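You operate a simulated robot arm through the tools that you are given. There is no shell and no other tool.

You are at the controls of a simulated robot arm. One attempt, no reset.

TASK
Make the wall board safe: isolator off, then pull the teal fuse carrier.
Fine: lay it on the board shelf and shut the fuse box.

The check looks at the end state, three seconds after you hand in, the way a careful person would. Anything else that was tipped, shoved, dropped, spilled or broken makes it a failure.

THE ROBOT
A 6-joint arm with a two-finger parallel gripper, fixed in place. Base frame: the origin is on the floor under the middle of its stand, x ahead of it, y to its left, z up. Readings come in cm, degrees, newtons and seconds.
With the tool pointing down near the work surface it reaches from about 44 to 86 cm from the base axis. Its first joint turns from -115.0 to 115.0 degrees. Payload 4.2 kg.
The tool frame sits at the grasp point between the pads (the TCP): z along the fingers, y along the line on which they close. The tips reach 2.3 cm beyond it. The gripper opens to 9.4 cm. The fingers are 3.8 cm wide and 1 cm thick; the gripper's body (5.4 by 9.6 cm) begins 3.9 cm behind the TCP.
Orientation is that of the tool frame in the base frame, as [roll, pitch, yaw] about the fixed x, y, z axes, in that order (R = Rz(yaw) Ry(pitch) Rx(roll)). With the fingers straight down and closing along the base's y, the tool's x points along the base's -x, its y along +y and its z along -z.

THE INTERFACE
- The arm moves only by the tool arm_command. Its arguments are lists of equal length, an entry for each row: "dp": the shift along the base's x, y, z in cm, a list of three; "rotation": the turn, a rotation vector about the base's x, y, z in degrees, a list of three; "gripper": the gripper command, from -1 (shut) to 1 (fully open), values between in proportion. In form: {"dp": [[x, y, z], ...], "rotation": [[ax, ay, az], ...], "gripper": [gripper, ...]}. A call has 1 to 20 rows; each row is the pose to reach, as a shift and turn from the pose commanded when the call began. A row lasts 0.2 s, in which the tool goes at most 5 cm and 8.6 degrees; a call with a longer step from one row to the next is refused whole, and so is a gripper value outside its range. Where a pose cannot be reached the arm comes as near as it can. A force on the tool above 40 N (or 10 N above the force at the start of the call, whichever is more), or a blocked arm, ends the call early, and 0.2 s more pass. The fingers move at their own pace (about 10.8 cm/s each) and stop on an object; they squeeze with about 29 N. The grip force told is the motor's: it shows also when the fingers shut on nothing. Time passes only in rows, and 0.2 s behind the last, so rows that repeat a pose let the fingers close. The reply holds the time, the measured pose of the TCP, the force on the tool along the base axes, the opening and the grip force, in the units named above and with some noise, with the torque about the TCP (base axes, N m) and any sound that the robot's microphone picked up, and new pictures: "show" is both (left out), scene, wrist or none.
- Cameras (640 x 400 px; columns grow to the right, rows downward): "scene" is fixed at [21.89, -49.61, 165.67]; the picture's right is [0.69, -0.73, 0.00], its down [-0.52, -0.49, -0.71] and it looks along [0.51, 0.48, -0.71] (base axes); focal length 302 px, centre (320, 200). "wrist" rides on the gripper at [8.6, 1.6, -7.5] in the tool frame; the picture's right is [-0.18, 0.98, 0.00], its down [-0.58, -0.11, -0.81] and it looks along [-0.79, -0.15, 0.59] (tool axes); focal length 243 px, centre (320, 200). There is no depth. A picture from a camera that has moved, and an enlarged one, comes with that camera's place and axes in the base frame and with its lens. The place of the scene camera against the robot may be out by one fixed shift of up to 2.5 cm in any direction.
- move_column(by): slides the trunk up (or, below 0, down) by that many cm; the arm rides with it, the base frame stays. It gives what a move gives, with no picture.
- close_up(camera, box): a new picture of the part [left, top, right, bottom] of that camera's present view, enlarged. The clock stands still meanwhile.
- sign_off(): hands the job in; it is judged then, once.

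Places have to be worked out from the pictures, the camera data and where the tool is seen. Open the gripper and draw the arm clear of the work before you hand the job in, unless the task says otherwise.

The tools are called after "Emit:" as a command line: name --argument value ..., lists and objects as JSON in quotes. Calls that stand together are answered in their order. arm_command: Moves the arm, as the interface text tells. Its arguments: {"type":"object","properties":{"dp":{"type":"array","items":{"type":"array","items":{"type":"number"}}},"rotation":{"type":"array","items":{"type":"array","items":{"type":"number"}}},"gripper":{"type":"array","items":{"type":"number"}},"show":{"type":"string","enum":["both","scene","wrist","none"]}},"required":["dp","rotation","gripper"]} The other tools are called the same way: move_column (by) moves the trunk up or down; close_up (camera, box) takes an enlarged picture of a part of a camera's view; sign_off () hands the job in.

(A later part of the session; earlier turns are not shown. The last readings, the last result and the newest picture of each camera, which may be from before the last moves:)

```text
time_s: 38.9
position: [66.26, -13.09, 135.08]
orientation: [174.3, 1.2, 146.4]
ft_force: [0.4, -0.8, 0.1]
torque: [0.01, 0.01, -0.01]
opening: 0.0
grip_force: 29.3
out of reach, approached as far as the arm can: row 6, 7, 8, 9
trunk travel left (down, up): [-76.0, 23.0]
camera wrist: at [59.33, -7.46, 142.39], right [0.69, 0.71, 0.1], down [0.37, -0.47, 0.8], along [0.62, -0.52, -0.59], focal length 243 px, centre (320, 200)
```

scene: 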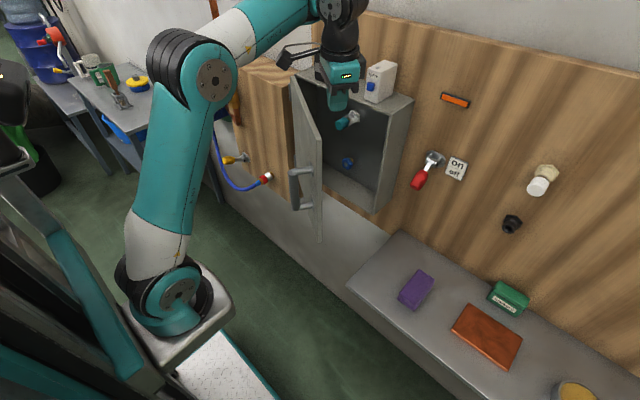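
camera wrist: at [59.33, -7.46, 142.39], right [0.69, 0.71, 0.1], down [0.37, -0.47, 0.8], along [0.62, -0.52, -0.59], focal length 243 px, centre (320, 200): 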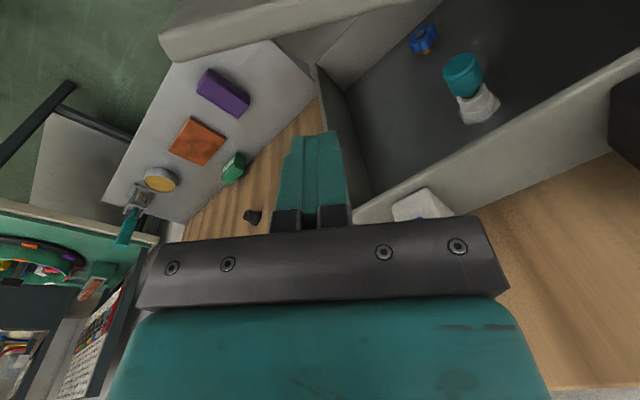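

Inside the box I can now see the teal carrier on a white base, and a blue one. I take a closer look before lowering with the trunk.

Emit:
close_up --camera "wrist" --box '[380, 0, 540, 140]'

Emit:
close_up --camera "scene" --box '[280, 60, 440, 230]'

```text
2.86 times, centred on (460, 70) of wrist
camera zoom: at [59.33, -7.46, 142.39], right [0.69, 0.71, 0.1], down [0.37, -0.47, 0.8], along [0.62, -0.52, -0.59], focal length 693 px, centre (-80, 571)
```

zoom: 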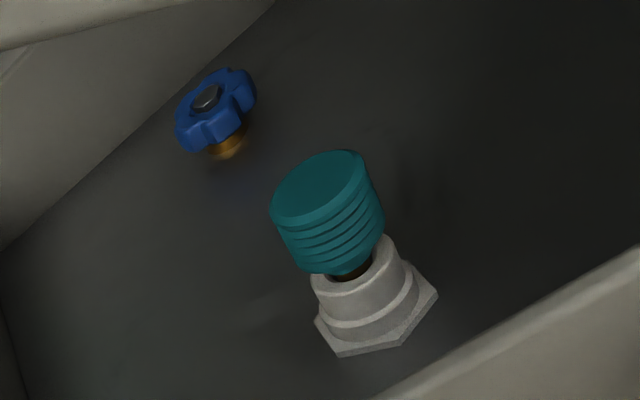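

```text
2.35 times, centred on (360, 145) of scene
camera zoom: at [21.89, -49.61, 165.67], right [0.69, -0.73, 0.0], down [-0.52, -0.49, -0.71], along [0.51, 0.48, -0.71], focal length 711 px, centre (226, 329)
```

zoom: 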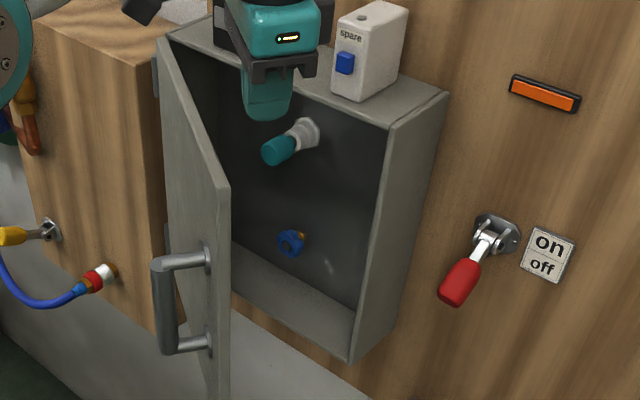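

The teal carrier is a ribbed plug sitting in a white hex socket on the box's back wall, axis toward me (front face near x≈78.7, y≈-4, z≈119). First I finish opening the door: lower by trunk 6 cm so the tips hang behind the door.

Emit:
move_column --by -6

```text
time_s: 39.9
position: [66.15, -12.99, 129.1]
orientation: [174.4, 1.1, 146.4]
ft_force: [0.3, -0.5, 0.0]
torque: [0.02, 0.02, -0.01]
opening: 0.03
grip_force: 28.8
trunk travel left (down, up): [-70.0, 29.0]
```

Tips now hang behind the door's top edge (z tip ≈126.8). I level the tool and start sweeping the door open, watching reach and force.

Emit:
arm_command --dp '[[-1.5, 1, 0], [-3, 2.5, 0], [-4, 4, 0], [-4.8, 6, 0]]' --rotation '[[-1, 1, 2], [-2, 2, 4], [-3, 3, 6], [-4, 4, 8]]' --gripper '[-1, -1, -1, -1]'

```text
time_s: 40.9
position: [61.29, -6.97, 129.03]
orientation: [179.8, -0.4, 154.5]
ft_force: [0.3, 0.1, 0.0]
torque: [0.02, 0.03, 0.02]
opening: 0.01
grip_force: 28.9
trunk travel left (down, up): [-70.0, 29.0]
camera wrist: at [54.32, -1.92, 136.47], right [0.59, 0.81, 0.0], down [0.48, -0.35, 0.8], along [0.65, -0.47, -0.6], focal length 243 px, centre (320, 200)
```

scene: 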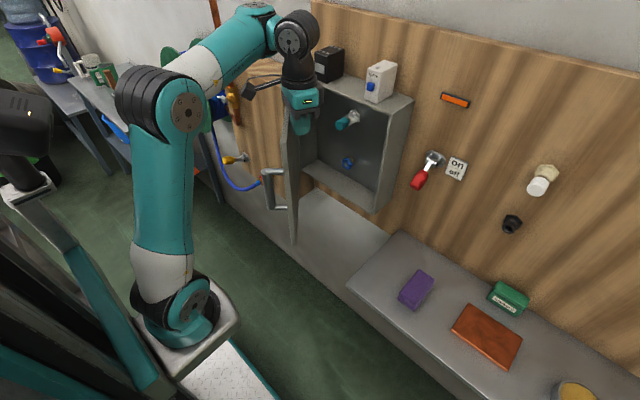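
wrist: 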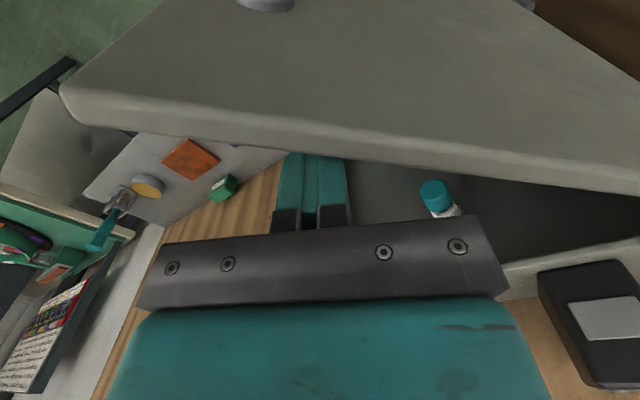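

It works with almost no force: the door is at about 45°. I continue the sweep at a gentle pace to swing it past 90°.

Emit:
arm_command --dp '[[-0.9, 2, 0], [-1.7, 4, 0], [-2.4, 6, 0], [-2.9, 8, 0], [-3.2, 10, 0], [-3.3, 12, 0], [-3.3, 14, 0], [-3.2, 16, 0], [-3.0, 17.5, 0], [-3.0, 17.5, 0]]' --rotation '[[0, 0, 0], [0, 0, 0], [0, 0, 0], [0, 0, 0], [0, 0, 0], [0, 0, 0], [0, 0, 0], [0, 0, 0], [0, 0, 0], [0, 0, 0]]' --gripper '[-1, -1, -1, -1, -1, -1, -1, -1, -1, -1]'

```text
time_s: 43.1
position: [58.33, 10.59, 129.01]
orientation: [179.8, -0.3, 154.5]
ft_force: [0.0, -0.1, -0.1]
torque: [0.0, 0.01, 0.0]
opening: 0.01
grip_force: 29.5
out of reach, approached as far as the arm can: row 3, 4
trunk travel left (down, up): [-70.0, 29.0]
camera wrist: at [51.31, 15.57, 136.44], right [0.59, 0.81, 0.0], down [0.48, -0.35, 0.8], along [0.65, -0.47, -0.6], focal length 243 px, centre (320, 200)
```

scene: 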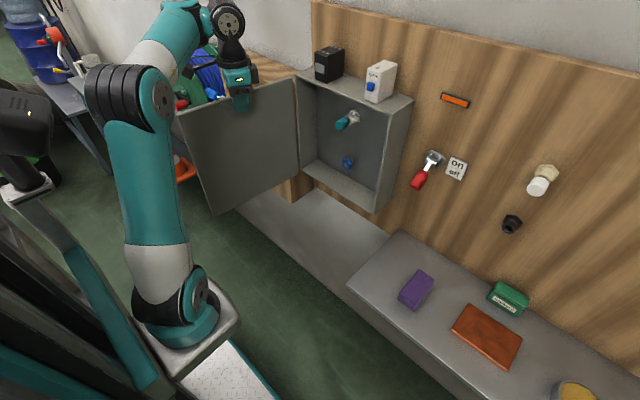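
wrist: 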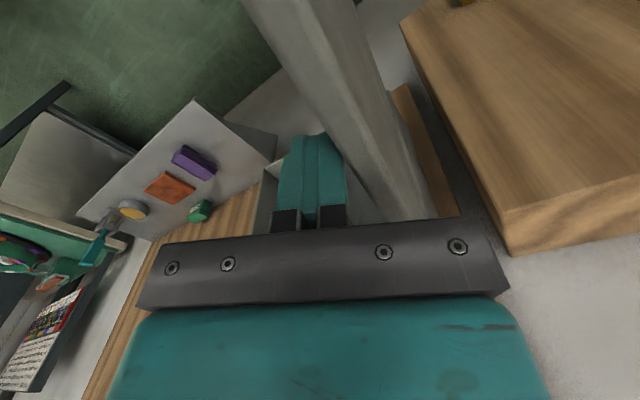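

The door is now past 90° and staying put, with nothing touched. I move back in front of the box and roll the tool half a turn about its axis, so that when it points forward the camera will ride above the gripper (needed later for laying the carrier down).

Emit:
arm_command --dp '[[0, -2, 0], [0, -5, 0], [0.5, -8, 0.5], [1.5, -11, 1], [2.5, -13, 1.5], [3.5, -14.5, 2], [3.5, -14.5, 2], [3.5, -14.5, 2], [3.5, -14.5, 2], [3.5, -14.5, 2], [3.5, -14.5, 2], [3.5, -14.5, 2], [3.5, -14.5, 2], [3.5, -14.5, 2], [3.5, -14.5, 2], [3.5, -14.5, 2], [3.5, -14.5, 2], [3.5, -14.5, 2], [3.5, -14.5, 2], [3.5, -14.5, 2]]' --rotation '[[0, 0, 0], [0, 0, -8], [0, 0, -16], [0, 0, -24], [0, 0, -32], [0, 0, -40], [0, 0, -48], [0, 0, -56], [0, 0, -64], [0, 0, -72], [0, 0, -80], [0, 0, -88], [0, 0, -96], [0, 0, -104], [0, 0, -112], [0, 0, -120], [0, 0, -128], [0, 0, -136], [0, 0, -144], [0, 0, -152]]' --gripper '[-1, -1, -1, -1, -1, -1, -1, -1, -1, -1, -1, -1, -1, -1, -1, -1, -1, -1, -1, -1]'

```text
time_s: 47.3
position: [61.95, -3.96, 131.01]
orientation: [-179.9, -0.4, 2.3]
ft_force: [-0.4, 0.1, -0.3]
torque: [0.01, 0.0, 0.02]
opening: 0.0
grip_force: 28.6
trunk travel left (down, up): [-70.0, 29.0]
camera wrist: at [70.54, -5.4, 138.44], right [-0.14, -0.99, 0.0], down [-0.59, 0.08, 0.8], along [-0.79, 0.12, -0.6], focal length 243 px, centre (320, 200)
```

scene: 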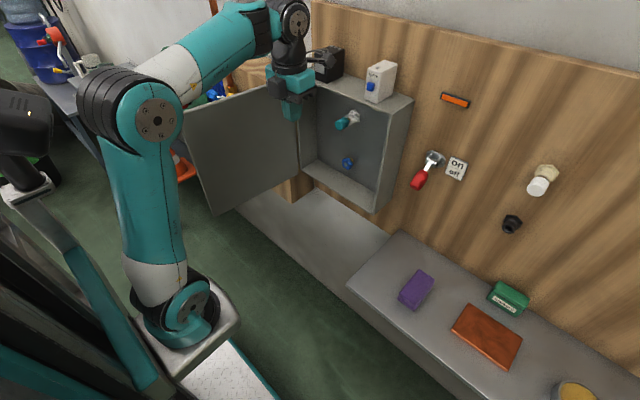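
wrist: 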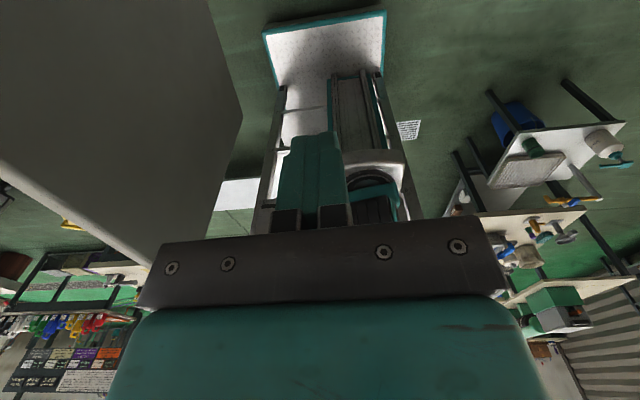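

The half-roll works with no joint limit. Now I pitch the tool forward to horizontal (camera on top), easing to x≈67, z≈122 in front of the open box.

Emit:
arm_command --dp '[[0, 0, 0], [0, 0, 0], [0, 0, 0], [0.5, 0, 0], [1, 0, 0], [1.5, 0, 0], [2, 0, -1], [3, 0, -2], [4, 0, -4], [5, 0, -6], [5, 0, -8], [5, 0, -9]]' --rotation '[[0, -8, 0], [0, -16, 0], [0, -24, 0], [0, -32, 0], [0, -40, 0], [0, -48, 0], [0, -56, 0], [0, -64, 0], [0, -72, 0], [0, -80, 0], [0, -88, 0], [0, -89.5, 0]]' --gripper '[-1, -1, -1, -1, -1, -1, -1, -1, 1, 1, 1, 1]'

```text
time_s: 49.9
position: [66.78, -9.98, 121.43]
orientation: [97.1, -87.2, 83.9]
ft_force: [-0.6, 0.2, 0.0]
torque: [0.07, 0.0, 0.02]
opening: 9.41
grip_force: 0.1
out of reach, approached as far as the arm can: row 2, 3, 4, 5, 6, 7, 8, 9, 10, 11, 12
trunk travel left (down, up): [-70.0, 29.0]
camera wrist: at [59.43, -11.47, 130.13], right [0.02, -0.99, -0.14], down [-0.81, 0.07, -0.58], along [0.58, 0.12, -0.8], focal length 243 px, centre (320, 200)
```

scene: 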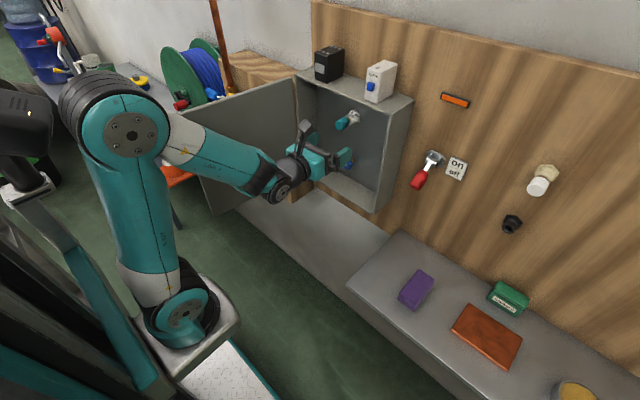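
wrist: 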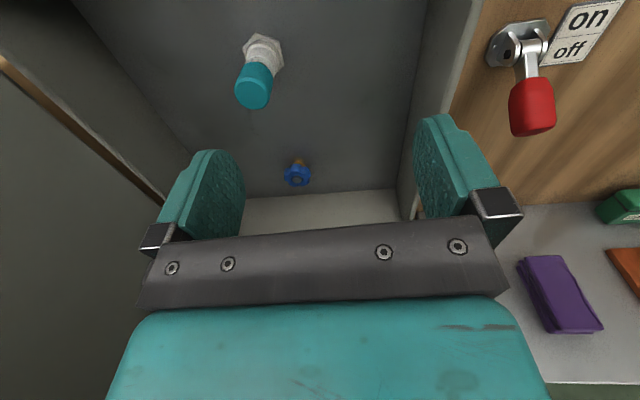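

This gives a clear upright view of the teal carrier in its socket. I zoom in to locate it accurately.

Emit:
close_up --camera "wrist" --box '[200, 10, 330, 120]'

```text
3.64 times, centred on (265, 65) of wrist
camera zoom: at [59.43, -11.47, 130.13], right [0.02, -0.99, -0.14], down [-0.81, 0.07, -0.58], along [0.58, 0.12, -0.8], focal length 882 px, centre (520, 691)
```

zoom: 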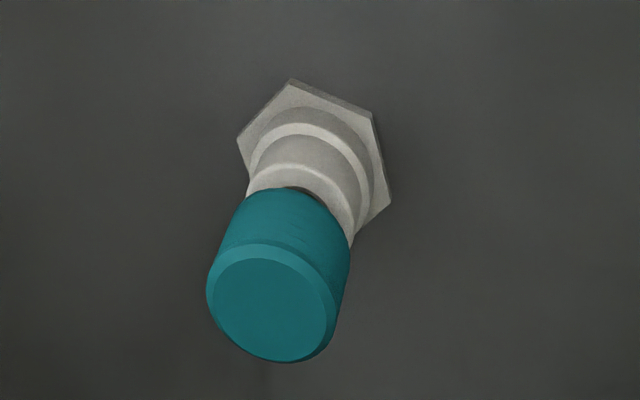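

Front face centre of the teal carrier is at about (78.2, -4.05, 119.8), ~3 cm in diameter, teal part x 78.2–81.5, socket collar beyond. I approach to x≈74 with open fingers, aligned with its axis.

Emit:
arm_command --dp '[[2, 1.5, -0.4], [4, 3.5, -1], [6, 5.9, -1.6], [7.2, 5.9, -1.6], [7.2, 5.9, -1.6]]' --rotation '[[0.7, -0.2, 0], [1.5, -0.4, 0], [2.3, -0.5, 0], [2.3, -0.5, 0], [2.3, -0.5, 0]]' --gripper '[1, 1, 1, 1, 1]'

```text
time_s: 51.1
position: [73.6, -9.96, 119.04]
orientation: [46.7, -89.1, 135.1]
ft_force: [-0.2, 0.5, -0.8]
torque: [0.03, -0.01, -0.01]
opening: 9.41
grip_force: 0.0
out of reach, approached as far as the arm can: row 1, 2, 3, 4, 5
trunk travel left (down, up): [-70.0, 29.0]
camera wrist: at [66.18, -11.72, 127.62], right [0.03, -0.98, -0.17], down [-0.8, 0.08, -0.59], along [0.6, 0.16, -0.79], focal length 243 px, centre (320, 200)
```

scene: 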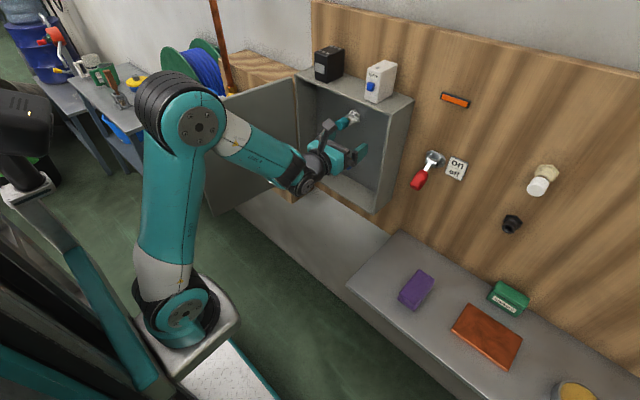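
wrist: 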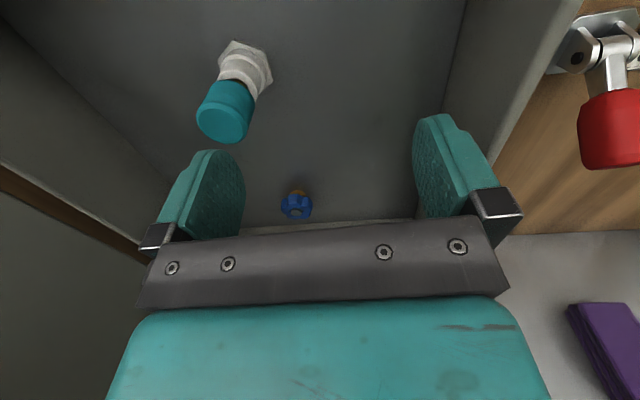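

The y-coordinate stays stuck at -10, so some joint limits this posture. I zoom on the arm to see how the wrist is folded.

Emit:
close_up --camera "scene" --box '[190, 70, 410, 230]'

```text
2.50 times, centred on (300, 150) of scene
camera zoom: at [21.89, -49.61, 165.67], right [0.69, -0.73, 0.0], down [-0.52, -0.49, -0.71], along [0.51, 0.48, -0.71], focal length 755 px, centre (370, 325)
```

zoom: 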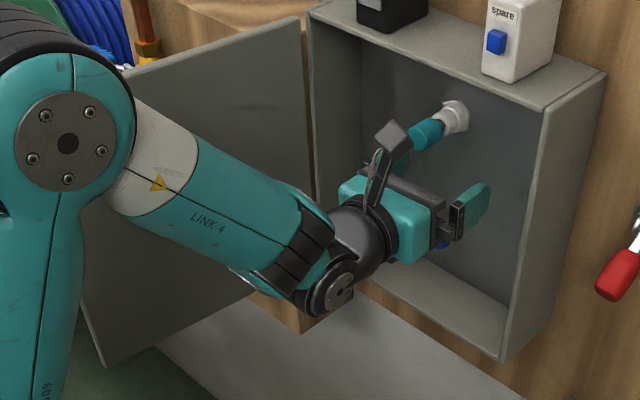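

The tool orientation is right but y is held at -10. I probe with small moves (up and toward +y) to see whether the solution frees itself.

Emit:
arm_command --dp '[[-1, 1, 1.5], [-2, 2, 3], [-2, 3, 4], [-2, 4, 5]]' --rotation '[[0, 0, 0], [0, 0, 0], [0, 0, 0], [0, 0, 0]]' --gripper '[1, 1, 1, 1]' --show "none"

Emit:
arm_command --dp '[[0, 0.5, 0], [0, 1, 0]]' --rotation '[[0, 0, 5], [0, 0, 10]]' --gripper '[1, 1]' --show "none"

```text
time_s: 52.1
position: [71.18, -11.27, 122.67]
orientation: [41.1, -89.4, 139.6]
ft_force: [-0.2, 0.2, -0.8]
torque: [0.01, 0.03, -0.01]
opening: 9.42
grip_force: 0.0
out of reach, approached as far as the arm can: row 1, 2, 3, 4
trunk travel left (down, up): [-70.0, 29.0]
```

```text
time_s: 52.7
position: [71.13, -10.32, 122.66]
orientation: [30.9, -89.6, 158.8]
ft_force: [0.1, 0.5, 0.3]
torque: [0.01, -0.01, -0.01]
opening: 9.4
grip_force: 0.1
trunk travel left (down, up): [-70.0, 29.0]
```

Adding a little yaw was accepted without complaint. I test moving toward the carrier's y with this yaw to see how far it goes.

Emit:
arm_command --dp '[[0, 1.5, 0], [0, 3, 0], [0, 4.5, 0], [0, 6, 0]]' --rotation '[[0, 0, 0], [0, 0, 0], [0, 0, 0], [0, 0, 0]]' --gripper '[1, 1, 1, 1]'

```text
time_s: 53.7
position: [71.22, -4.51, 122.61]
orientation: [23.8, -89.7, 166.1]
ft_force: [0.1, 0.7, -0.5]
torque: [-0.03, -0.01, -0.01]
opening: 9.39
grip_force: 0.0
trunk travel left (down, up): [-70.0, 29.0]
camera wrist: at [64.15, -7.35, 131.13], right [0.17, -0.97, -0.18], down [-0.81, -0.03, -0.59], along [0.56, 0.25, -0.79], focal length 243 px, centre (320, 200)
```

scene: 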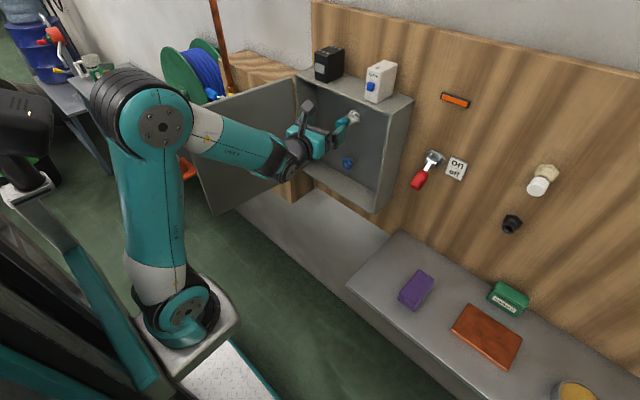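
wrist: 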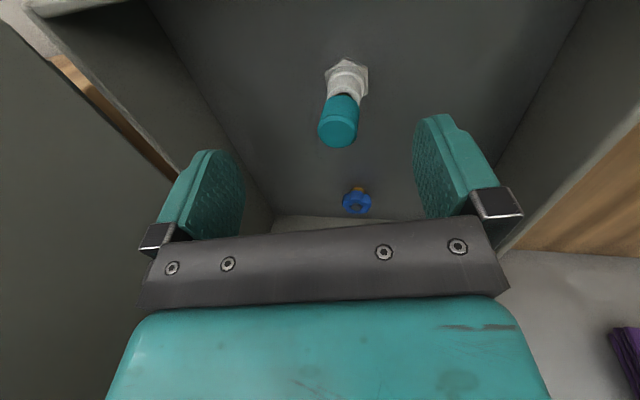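

Now y=-4.5 is reached cleanly. I turn the yaw back toward straight-ahead in small steps and check it's still reachable.

Emit:
arm_command --dp '[[0.5, 0.1, -0.5], [1, 0.2, -1.2], [1.5, 0.4, -2], [2, 0.45, -2.8]]' --rotation '[[0, 0, -2.5], [0, 0, -5], [0, 0, -7.5], [0, 0, -9.5]]' --gripper '[1, 1, 1, 1]'

```text
time_s: 54.7
position: [72.64, -9.5, 119.14]
orientation: [42.9, -89.2, 139.3]
ft_force: [0.1, 0.7, -0.4]
torque: [-0.01, 0.01, -0.03]
opening: 9.4
grip_force: 0.0
out of reach, approached as far as the arm can: row 1, 2, 3, 4
trunk travel left (down, up): [-70.0, 29.0]
camera wrist: at [65.3, -11.36, 127.72], right [0.04, -0.98, -0.18], down [-0.8, 0.07, -0.59], along [0.59, 0.16, -0.79], focal length 243 px, centre (320, 200)
```

scene: 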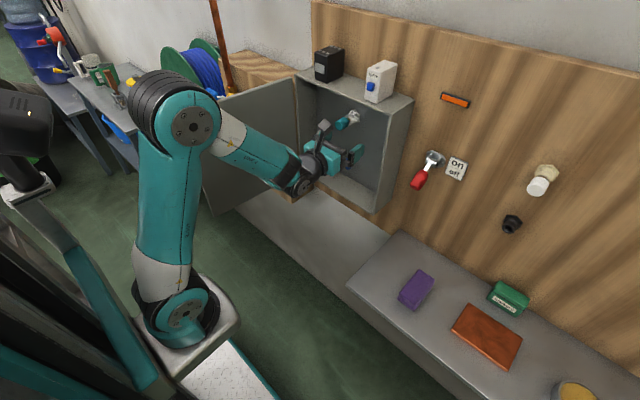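
wrist: 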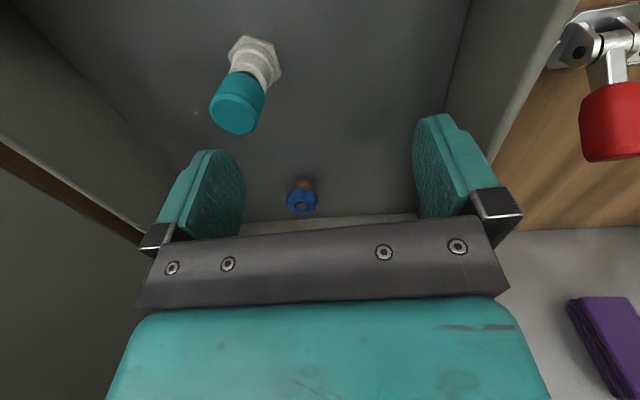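

This is a wrist-roll limit: the carrier is round, so I can simply roll the tool about its own axis by ~18° (away from the limit) and grip it with the closing line slightly slanted. I roll first, then move toward the carrier's axis.

Emit:
arm_command --dp '[[0, 0.5, 0], [0, 1.0, 0], [0, 1.5, 0], [0, 3, 0.2], [0, 4.5, 0.4], [0, 5.45, 0.6], [0, 5.45, 0.6]]' --rotation '[[-6, 0, 0], [-12, 0, 0], [-18, 0, 0], [-18, 0, 0], [-18, 0, 0], [-18, 0, 0], [-18, 0, 0]]' --gripper '[1, 1, 1, 1, 1, 1, 1]'

```text
time_s: 56.3
position: [73.32, -6.53, 120.46]
orientation: [89.7, -71.8, 91.2]
ft_force: [-0.1, -0.3, 0.3]
torque: [0.0, 0.02, -0.01]
opening: 9.38
grip_force: 0.0
out of reach, approached as far as the arm can: row 1, 4, 5, 6, 7
trunk travel left (down, up): [-70.0, 29.0]
camera wrist: at [65.91, -5.57, 129.06], right [0.02, -0.99, 0.13], down [-0.8, -0.09, -0.59], along [0.59, -0.1, -0.8], focal length 243 px, centre (320, 200)
```

scene: 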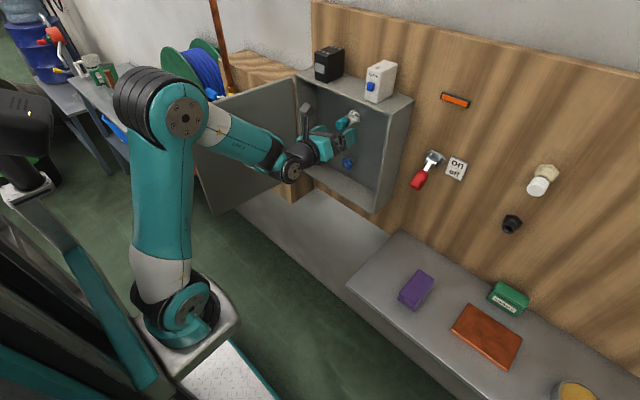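
wrist: 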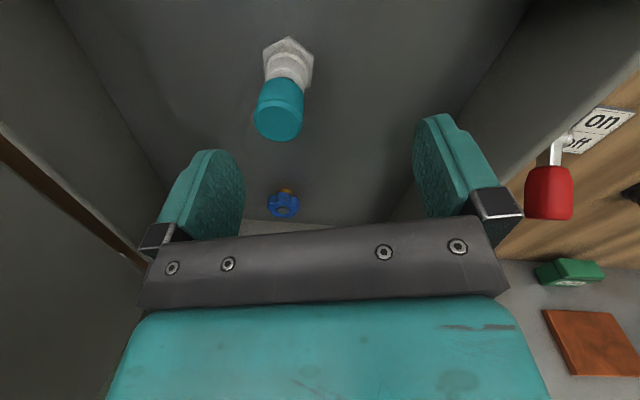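

Rolling helped (y now -6.5). I roll another 20° and move onto the carrier axis at y≈-4.05, z≈119.8.

Emit:
arm_command --dp '[[0, 0, 0], [0, 0.4, 0], [0, 1, -0.2], [0, 1.6, -0.4], [0, 2.48, -0.65], [0, 2.48, -0.65]]' --rotation '[[-7, 0, 0], [-14, 0, 0], [-21, 0, 0], [-21, 0, 0], [-21, 0, 0], [-21, 0, 0]]' --gripper '[1, 1, 1, 1, 1, 1]'

```text
time_s: 57.7
position: [73.34, -4.09, 119.84]
orientation: [89.8, -50.9, 90.4]
ft_force: [-0.7, -0.1, -0.8]
torque: [-0.01, -0.02, 0.01]
opening: 9.4
grip_force: 0.1
trunk travel left (down, up): [-70.0, 29.0]
camera wrist: at [65.9, 0.03, 127.42], right [0.01, -0.88, 0.48], down [-0.8, -0.29, -0.52], along [0.59, -0.38, -0.71], focal length 243 px, centre (320, 200)
```

scene: 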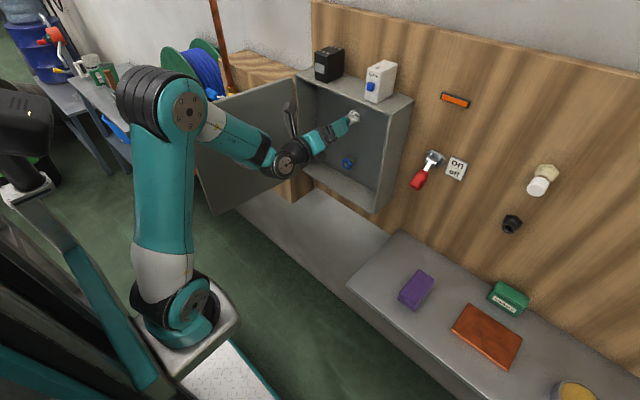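
wrist: 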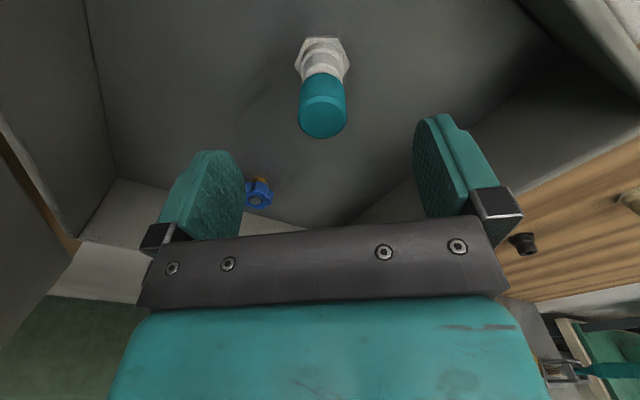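

Aligned: the carrier's axis is at (y≈-4.0, z≈119.95) and the tool axis matches within a millimetre or two. I advance so the pads cover the teal grip (TCP x≈79.6) without reaching the socket collar, then close.

Emit:
arm_command --dp '[[1.5, 0.05, 0.05], [3, 0.09, 0.1], [4.5, 0.09, 0.1], [5.5, 0.09, 0.1], [6.2, 0.09, 0.1], [6.2, 0.09, 0.1]]' --rotation '[[0, 0, 0], [0, 0, 0], [0, 0, 0], [0, 0, 0], [0, 0, 0], [0, 0, 0]]' --gripper '[1, 1, 1, 1, 1, 1]'

```text
time_s: 59.1
position: [79.48, -3.86, 119.86]
orientation: [90.0, -50.8, 90.5]
ft_force: [0.3, 0.7, 0.2]
torque: [0.02, -0.01, -0.01]
opening: 9.42
grip_force: 0.0
trunk travel left (down, up): [-70.0, 29.0]
camera wrist: at [72.09, 0.14, 127.5], right [0.01, -0.88, 0.48], down [-0.8, -0.29, -0.52], along [0.59, -0.38, -0.71], focal length 243 px, centre (320, 200)
```

scene: 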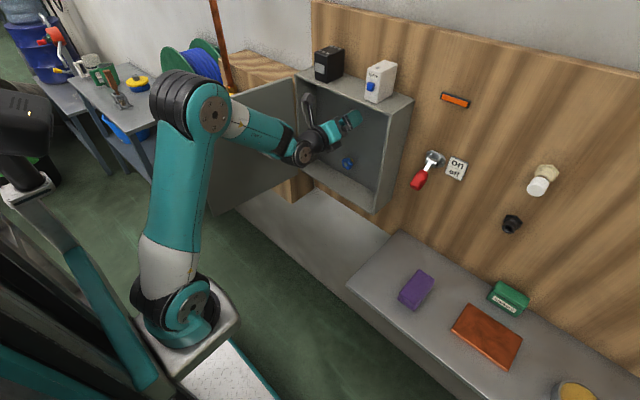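
wrist: 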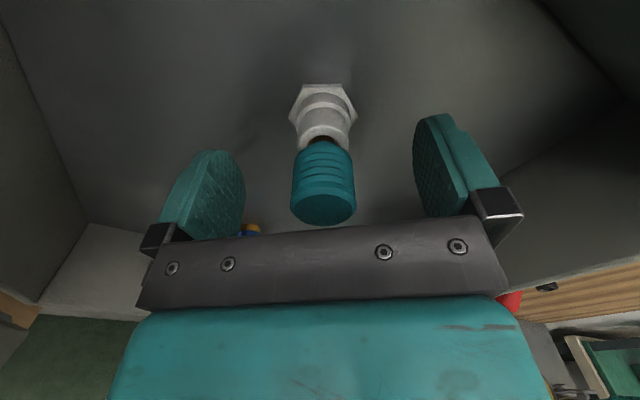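

The carrier lies centred between the pads. I close the gripper on it without moving.

Emit:
arm_command --dp '[[0, 0, 0], [0, 0, 0], [0, 0, 0], [0, 0, 0], [0, 0, 0]]' --rotation '[[0, 0, 0], [0, 0, 0], [0, 0, 0], [0, 0, 0], [0, 0, 0]]' --gripper '[0, -1, -1, -1, -1]'

```text
time_s: 60.3
position: [79.44, -3.92, 119.91]
orientation: [90.1, -50.8, 90.5]
ft_force: [-1.1, -1.1, 1.1]
torque: [-0.03, -0.04, 0.01]
opening: 2.63
grip_force: 29.0
trunk travel left (down, up): [-70.0, 29.0]
camera wrist: at [72.07, 0.16, 127.5], right [0.01, -0.88, 0.48], down [-0.8, -0.29, -0.52], along [0.59, -0.38, -0.71], focal length 243 px, centre (320, 200)
```

scene: 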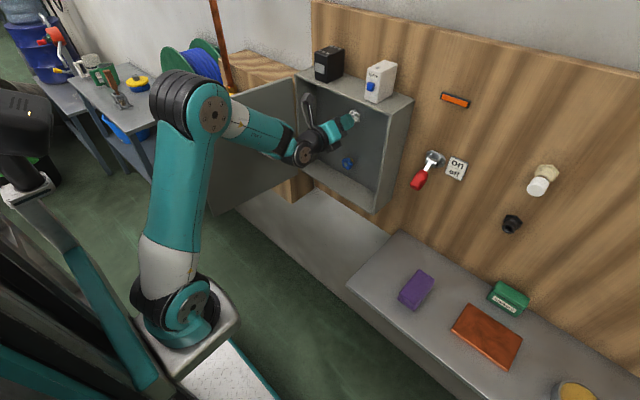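
wrist: 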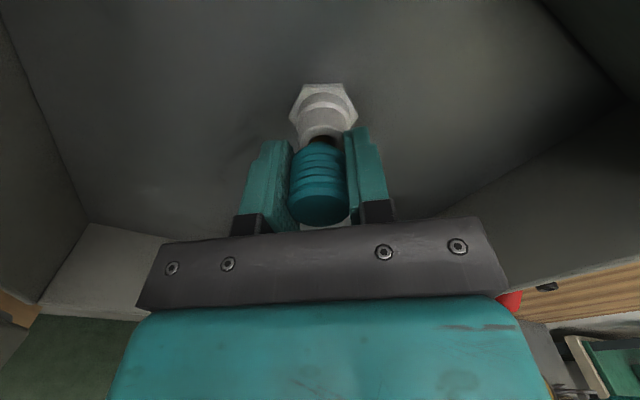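

Gripped evenly (2.63 cm, side forces about 1 N). I pull straight back along -x in small steps.

Emit:
arm_command --dp '[[-0.5, 0, 0], [-1, 0, 0], [-1.5, 0, 0], [-2, 0, 0], [-2.5, 0, 0], [-3, 0, 0], [-3.5, 0, 0], [-4, 0, 0]]' --rotation '[[0, 0, 0], [0, 0, 0], [0, 0, 0], [0, 0, 0], [0, 0, 0], [0, 0, 0], [0, 0, 0], [0, 0, 0]]' --gripper '[-1, -1, -1, -1, -1, -1, -1, -1]'

```text
time_s: 62.1
position: [75.55, -3.88, 119.88]
orientation: [89.8, -50.7, 90.5]
ft_force: [-0.4, -0.4, -0.8]
torque: [-0.03, -0.01, 0.0]
opening: 2.61
grip_force: 29.6
trunk travel left (down, up): [-70.0, 29.0]
camera wrist: at [68.06, 0.13, 127.53], right [0.01, -0.88, 0.48], down [-0.8, -0.29, -0.52], along [0.6, -0.38, -0.71], focal length 243 px, centre (320, 200)
```

scene: 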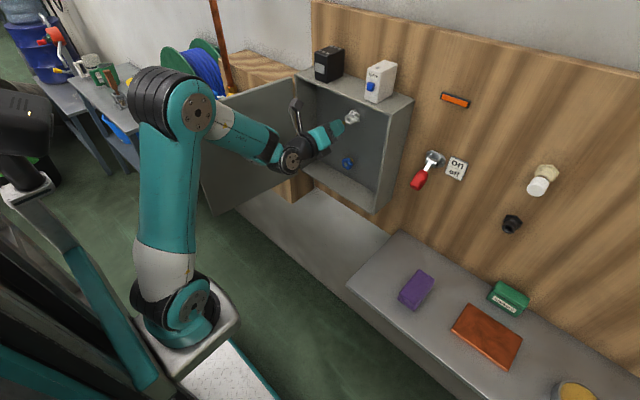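
wrist: 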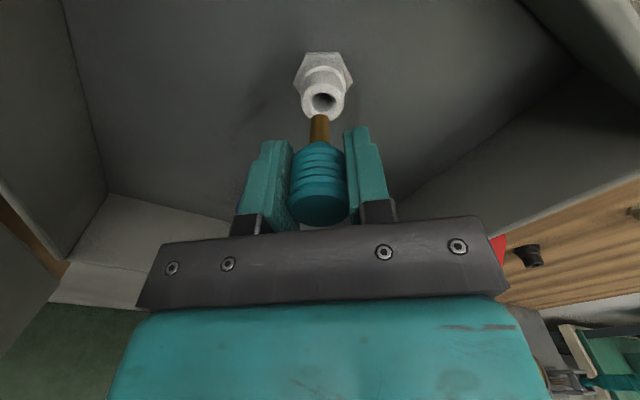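

The carrier is out, brass pin and all, with no resistance left. I draw it clear of the box and move toward the free left end of the shelf, rolling the tool level again.

Emit:
arm_command --dp '[[-2, 0, 0], [-4.5, 0, 0], [-7, 0, 0], [-8, -3, 0], [-8.5, -6.5, 0], [-8.5, -10, 0], [-8.5, -13.5, 0], [-8.5, -17, 0], [-8.5, -20, 0], [-8.5, -22, 0]]' --rotation '[[0, 0, 0], [0, 0, 0], [0, 0, 0], [0, 0, 0], [0, 0, 0], [5, 0, 0], [12, 0, 0], [20, 0, 0], [28, 0, 0], [36, 0, 0]]' --gripper '[-1, -1, -1, -1, -1, -1, -1, -1, -1, -1]'

```text
time_s: 64.3
position: [67.07, -25.79, 119.83]
orientation: [84.1, -86.9, 96.1]
ft_force: [0.3, -0.5, 0.6]
torque: [0.04, 0.02, -0.02]
opening: 2.62
grip_force: 28.8
trunk travel left (down, up): [-70.0, 29.0]
camera wrist: at [59.58, -27.18, 128.45], right [0.01, -0.99, -0.13], down [-0.8, 0.07, -0.59], along [0.6, 0.11, -0.8], focal length 243 px, centre (320, 200)
```

scene: 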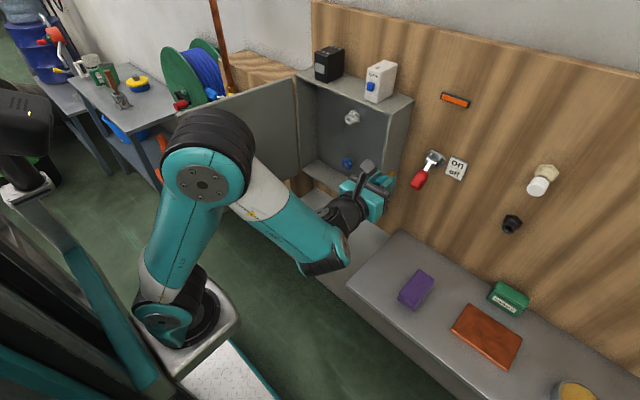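
wrist: 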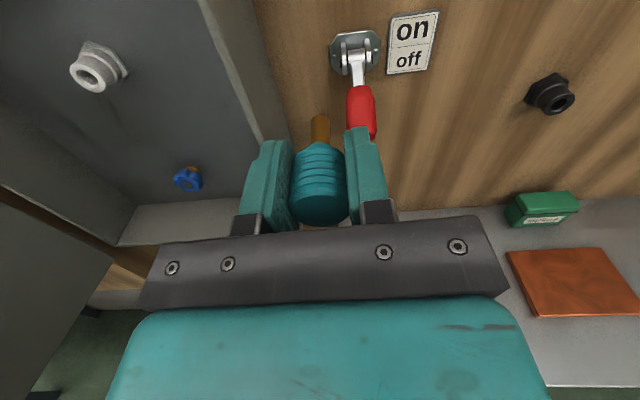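

The carrier is held securely. I zoom in to see where the wrist joints are relative to the tool before descending near the shelf.

Emit:
close_up --camera "scene" --box '[230, 120, 450, 290]'

Emit:
close_up --camera "wrist" --box '[230, 90, 400, 240]'

```text
2.35 times, centred on (340, 205) of scene
camera zoom: at [21.89, -49.61, 165.67], right [0.69, -0.73, 0.0], down [-0.52, -0.49, -0.71], along [0.51, 0.48, -0.71], focal length 711 px, centre (273, 188)
```

zoom: 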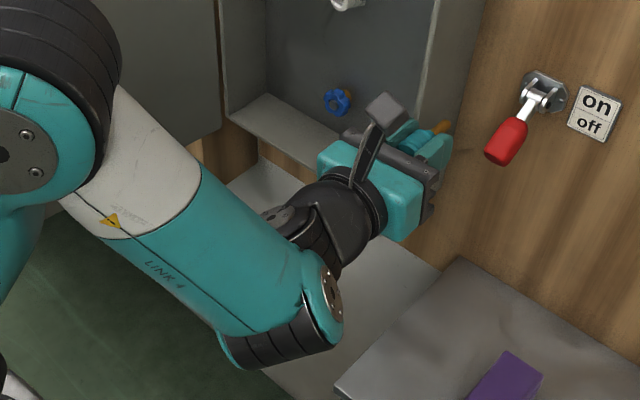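

```text
2.67 times, centred on (315, 165) of wrist
camera zoom: at [59.58, -27.18, 128.45], right [0.01, -0.99, -0.13], down [-0.8, 0.07, -0.59], along [0.6, 0.11, -0.8], focal length 647 px, centre (333, 293)
```

zoom: 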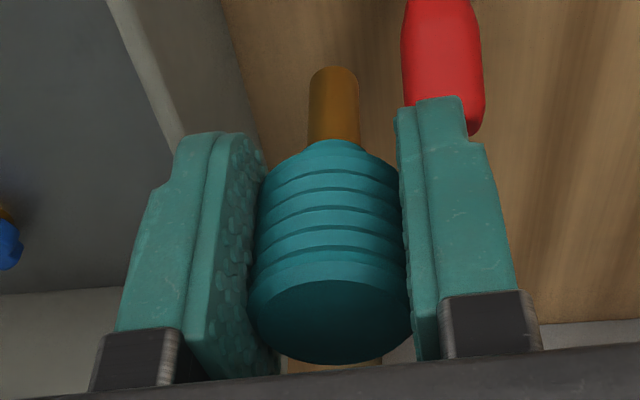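

Wrist joint A hangs ~9 cm below and ~18 cm behind the TCP, so I must stay near x≈67 on the shelf to keep it in front of the shelf edge. I move over the free left end of the shelf (y≈-32) and tilt the tool 12° down, still high.

Emit:
arm_command --dp '[[0, -2, 0], [0, -4, 0], [0, -6.2, 0], [0, -6.2, 0]]' --rotation '[[1, 4, 0], [2, 8, 0], [3, 12, 0], [3, 12, 0]]' --gripper '[-1, -1, -1, -1]'

```text
time_s: 65.3
position: [66.95, -32.22, 119.9]
orientation: [179.8, -78.3, 0.8]
ft_force: [1.1, 0.8, 0.2]
torque: [-0.02, 0.03, 0.0]
opening: 2.62
grip_force: 28.9
trunk travel left (down, up): [-70.0, 29.0]
camera wrist: at [61.53, -33.93, 129.78], right [-0.03, -0.98, -0.18], down [-0.91, 0.1, -0.41], along [0.42, 0.15, -0.9], focal length 243 px, centre (320, 200)
```

scene: 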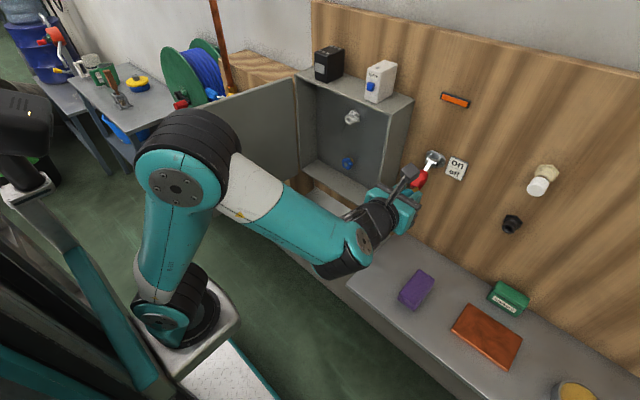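
wrist: 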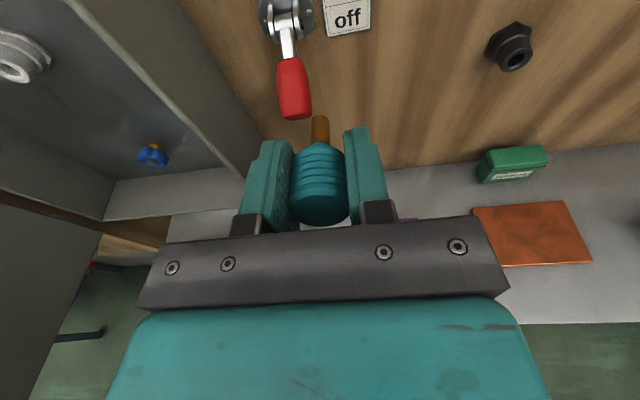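

I check the purple block's edge and the shelf in the wrist picture before descending.

Emit:
close_up --camera "wrist" --box '[340, 150, 520, 270]'

Emit:
close_up --camera "scene" --box '[300, 160, 500, 320]'

```text
3.33 times, centred on (430, 210) of wrist
camera zoom: at [61.53, -33.93, 129.78], right [-0.03, -0.98, -0.18], down [-0.91, 0.1, -0.41], along [0.42, 0.15, -0.9], focal length 809 px, centre (-47, 167)
```

zoom: 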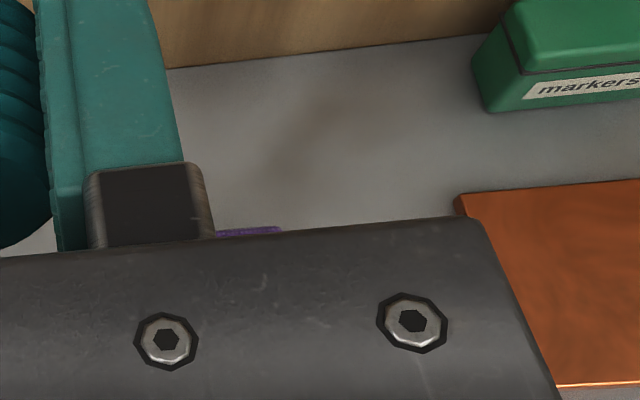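

```text
2.50 times, centred on (400, 240) of scene
camera zoom: at [21.89, -49.61, 165.67], right [0.69, -0.73, 0.0], down [-0.52, -0.49, -0.71], along [0.51, 0.48, -0.71], focal length 755 px, centre (120, 100)
```

zoom: 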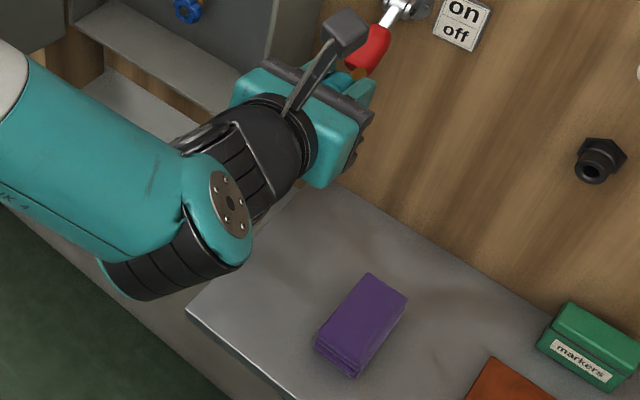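

The free strip is y≈-27 to -38 (purple block from y≈-38.7, top ≈91), shelf surface near z≈87. I shift to y≈-31.3 and lower the trunk 25 cm.

Emit:
arm_command --dp '[[0, 0.5, 0], [0, 0.9, 0]]' --rotation '[[0, 0, 0], [0, 0, 0]]' --gripper '[-1, -1]' --show "none"

Emit:
move_column --by -25

Emit:
arm_command --dp '[[0, 0, 0]]' --rotation '[[0, 0, 0]]' --gripper '[-1]'

```text
time_s: 65.9
position: [66.94, -31.28, 119.76]
orientation: [179.8, -78.2, 0.8]
ft_force: [-0.5, -0.6, 0.5]
torque: [0.02, 0.01, -0.01]
opening: 2.62
grip_force: 29.2
trunk travel left (down, up): [-70.0, 29.0]
```

```text
time_s: 68.5
position: [67.0, -31.24, 94.99]
orientation: [179.7, -78.3, 0.9]
ft_force: [0.5, -0.1, 0.4]
torque: [-0.02, -0.02, -0.03]
opening: 2.63
grip_force: 28.7
trunk travel left (down, up): [-45.0, 54.0]
```

```text
time_s: 68.9
position: [67.01, -31.23, 94.85]
orientation: [179.8, -78.3, 0.9]
ft_force: [-0.2, 0.4, -0.8]
torque: [0.01, 0.02, 0.01]
opening: 2.62
grip_force: 28.6
trunk travel left (down, up): [-45.0, 54.0]
camera wrist: at [61.52, -33.02, 104.77], right [-0.03, -0.98, -0.18], down [-0.91, 0.1, -0.41], along [0.42, 0.15, -0.9], focal length 243 px, centre (320, 200)
```

scene: 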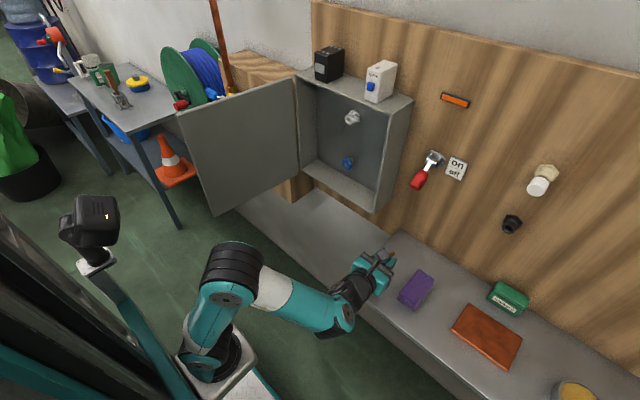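
wrist: 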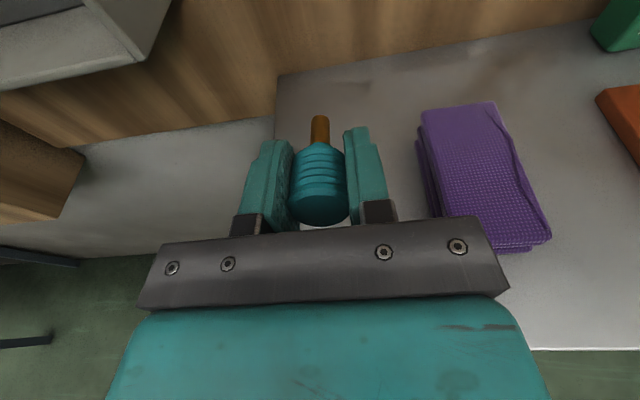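

Now the strip is clear in view: shelf left end at y≈-25.5, purple cloth from y≈-37.8, front edge x≈59.3. I shift to y≈-30.6 and lower to just above the surface.

Emit:
arm_command --dp '[[0, 0.4, -1], [0, 0.65, -2], [0, 0.65, -3], [0, 0.65, -4], [0, 0.65, -4.6], [0, 0.65, -4.9], [0, 0.65, -4.9]]' --rotation '[[0, 0, 0], [0, 0, 0], [0, 0, 0], [0, 0, 0], [0, 0, 0], [0, 0, 0], [0, 0, 0]]' --gripper '[-1, -1, -1, -1, -1, -1, -1]'

```text
time_s: 70.5
position: [66.96, -30.51, 89.82]
orientation: [179.9, -78.3, 0.8]
ft_force: [-0.3, 0.4, 0.5]
torque: [0.0, -0.02, 0.02]
opening: 2.64
grip_force: 28.5
trunk travel left (down, up): [-45.0, 54.0]
camera wrist: at [61.51, -32.37, 99.84], right [-0.03, -0.98, -0.18], down [-0.91, 0.1, -0.41], along [0.42, 0.15, -0.9], focal length 243 px, centre (320, 200)
```

scene: 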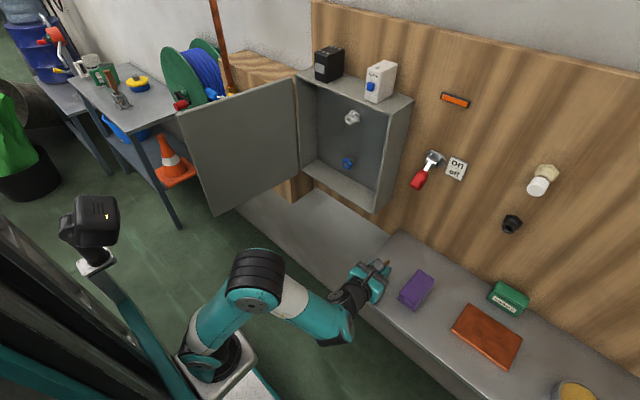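
wrist: 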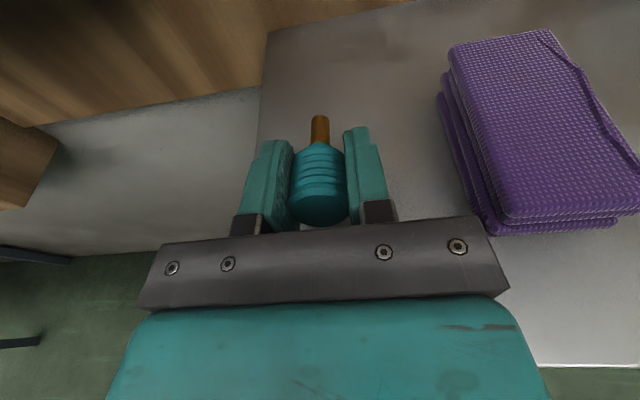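

No contact yet at z=89.8. I creep down a few millimetres at a time watching the vertical force.

Emit:
arm_command --dp '[[0, 0, -0.2], [0, 0, -0.4], [0, 0, -0.4]]' --rotation '[[0, 0, 0], [0, 0, 0], [0, 0, 0]]' --gripper '[-1, -1, -1]' --show "none"

Emit:
arm_command --dp '[[0, 0, -0.15], [0, 0, -0.3], [0, 0, -0.3]]' --rotation '[[0, 0, 0], [0, 0, 0], [0, 0, 0]]' --gripper '[-1, -1, -1]' --show "none"

```text
time_s: 71.3
position: [67.0, -30.58, 89.71]
orientation: [179.3, -78.6, 1.3]
ft_force: [2.1, 0.1, 22.0]
torque: [0.28, 1.18, 0.02]
opening: 2.61
grip_force: 28.9
trunk travel left (down, up): [-45.0, 54.0]
```

```text
time_s: 71.8
position: [67.02, -30.62, 89.9]
orientation: [178.5, -79.1, 2.0]
ft_force: [-4.2, 1.4, 14.3]
torque: [0.31, 0.99, 0.0]
opening: 2.62
grip_force: 28.8
trunk travel left (down, up): [-45.0, 54.0]
stopped in row 2: the force on the tool passed its limit at 43 N (the readings are from after the stop); the commanded pose is now the measured one
```

Contact with the shelf is felt at z≈89.75 (torque says under the gripper body just behind the fingers), which puts the carrier's underside only a few millimetres above the surface. I ease up 2 mm and open the fingers just a little to let it settle between them.

Emit:
arm_command --dp '[[0, 0, 0.2], [0, 0, 0.2], [0, 0, 0.2], [0, 0, 0.2], [0, 0, 0.2], [0, 0, 0.2], [0, 0, 0.2]]' --rotation '[[0, 0, 0], [0, 0, 0], [0, 0, 0], [0, 0, 0], [0, 0, 0], [0, 0, 0], [0, 0, 0]]' --gripper '[-1, -1, -0.4, -0.3, -0.2, -0.06, -0.06]'

```text
time_s: 73.4
position: [66.96, -30.62, 89.78]
orientation: [178.9, -78.8, 1.6]
ft_force: [0.1, -0.1, 0.3]
torque: [0.01, -0.05, 0.02]
opening: 4.44
grip_force: 0.1
trunk travel left (down, up): [-45.0, 54.0]
camera wrist: at [61.47, -32.35, 99.72], right [-0.03, -0.98, -0.18], down [-0.91, 0.1, -0.41], along [0.42, 0.15, -0.89], focal length 243 px, centre (320, 200)
```

scene: 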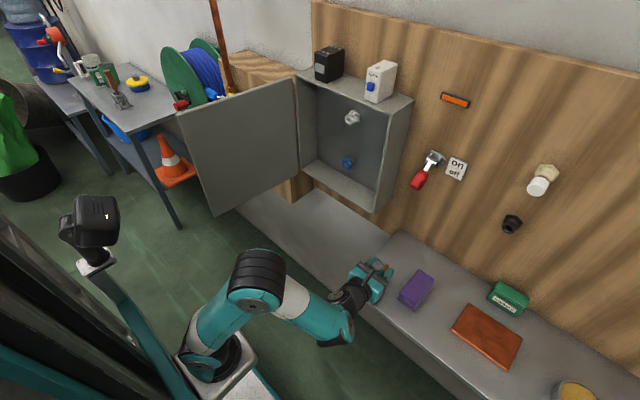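
wrist: 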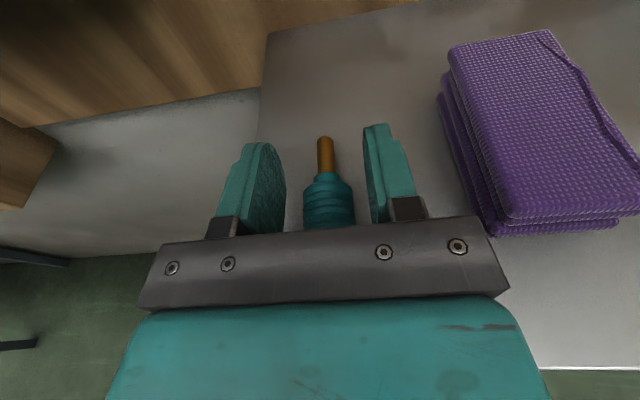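

The carrier has settled on the shelf between the open fingers. I lift straight up slowly so the fingers leave it undisturbed.

Emit:
arm_command --dp '[[0, 0, 0.4], [0, 0, 1], [0, 0, 2], [0, 0, 3.5], [0, 0, 5.5], [0, 0, 8], [0, 0, 10]]' --rotation '[[0, 0, 0], [0, 0, 0], [0, 0, 0], [0, 0, 0], [0, 0, 0], [0, 0, 0], [0, 0, 0]]' --gripper '[-0.06, -0.06, -0.06, -0.06, -0.06, -0.06, -0.06]'

```text
time_s: 75.0
position: [67.07, -30.66, 99.82]
orientation: [178.8, -78.8, 1.8]
ft_force: [1.0, -1.0, -0.4]
torque: [-0.01, -0.02, 0.0]
opening: 4.42
grip_force: 0.1
trunk travel left (down, up): [-45.0, 54.0]
camera wrist: at [61.48, -32.38, 109.71], right [-0.03, -0.98, -0.18], down [-0.9, 0.1, -0.41], along [0.43, 0.15, -0.89], focal length 243 px, centre (320, 200)
```

scene: 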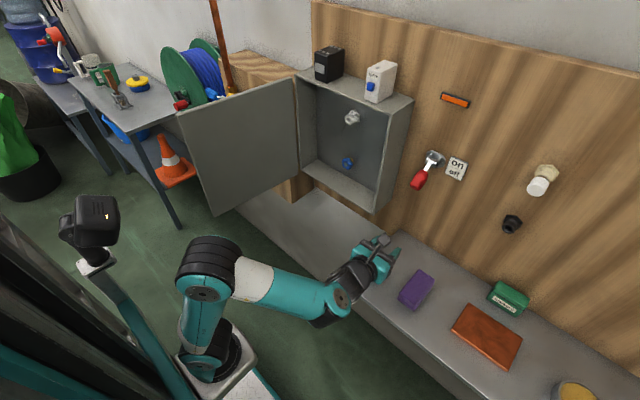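
wrist: 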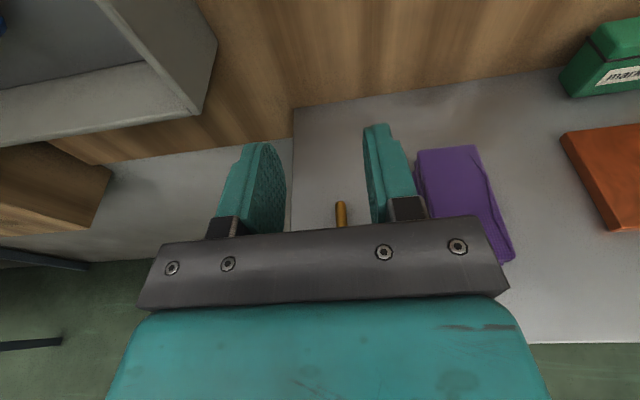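

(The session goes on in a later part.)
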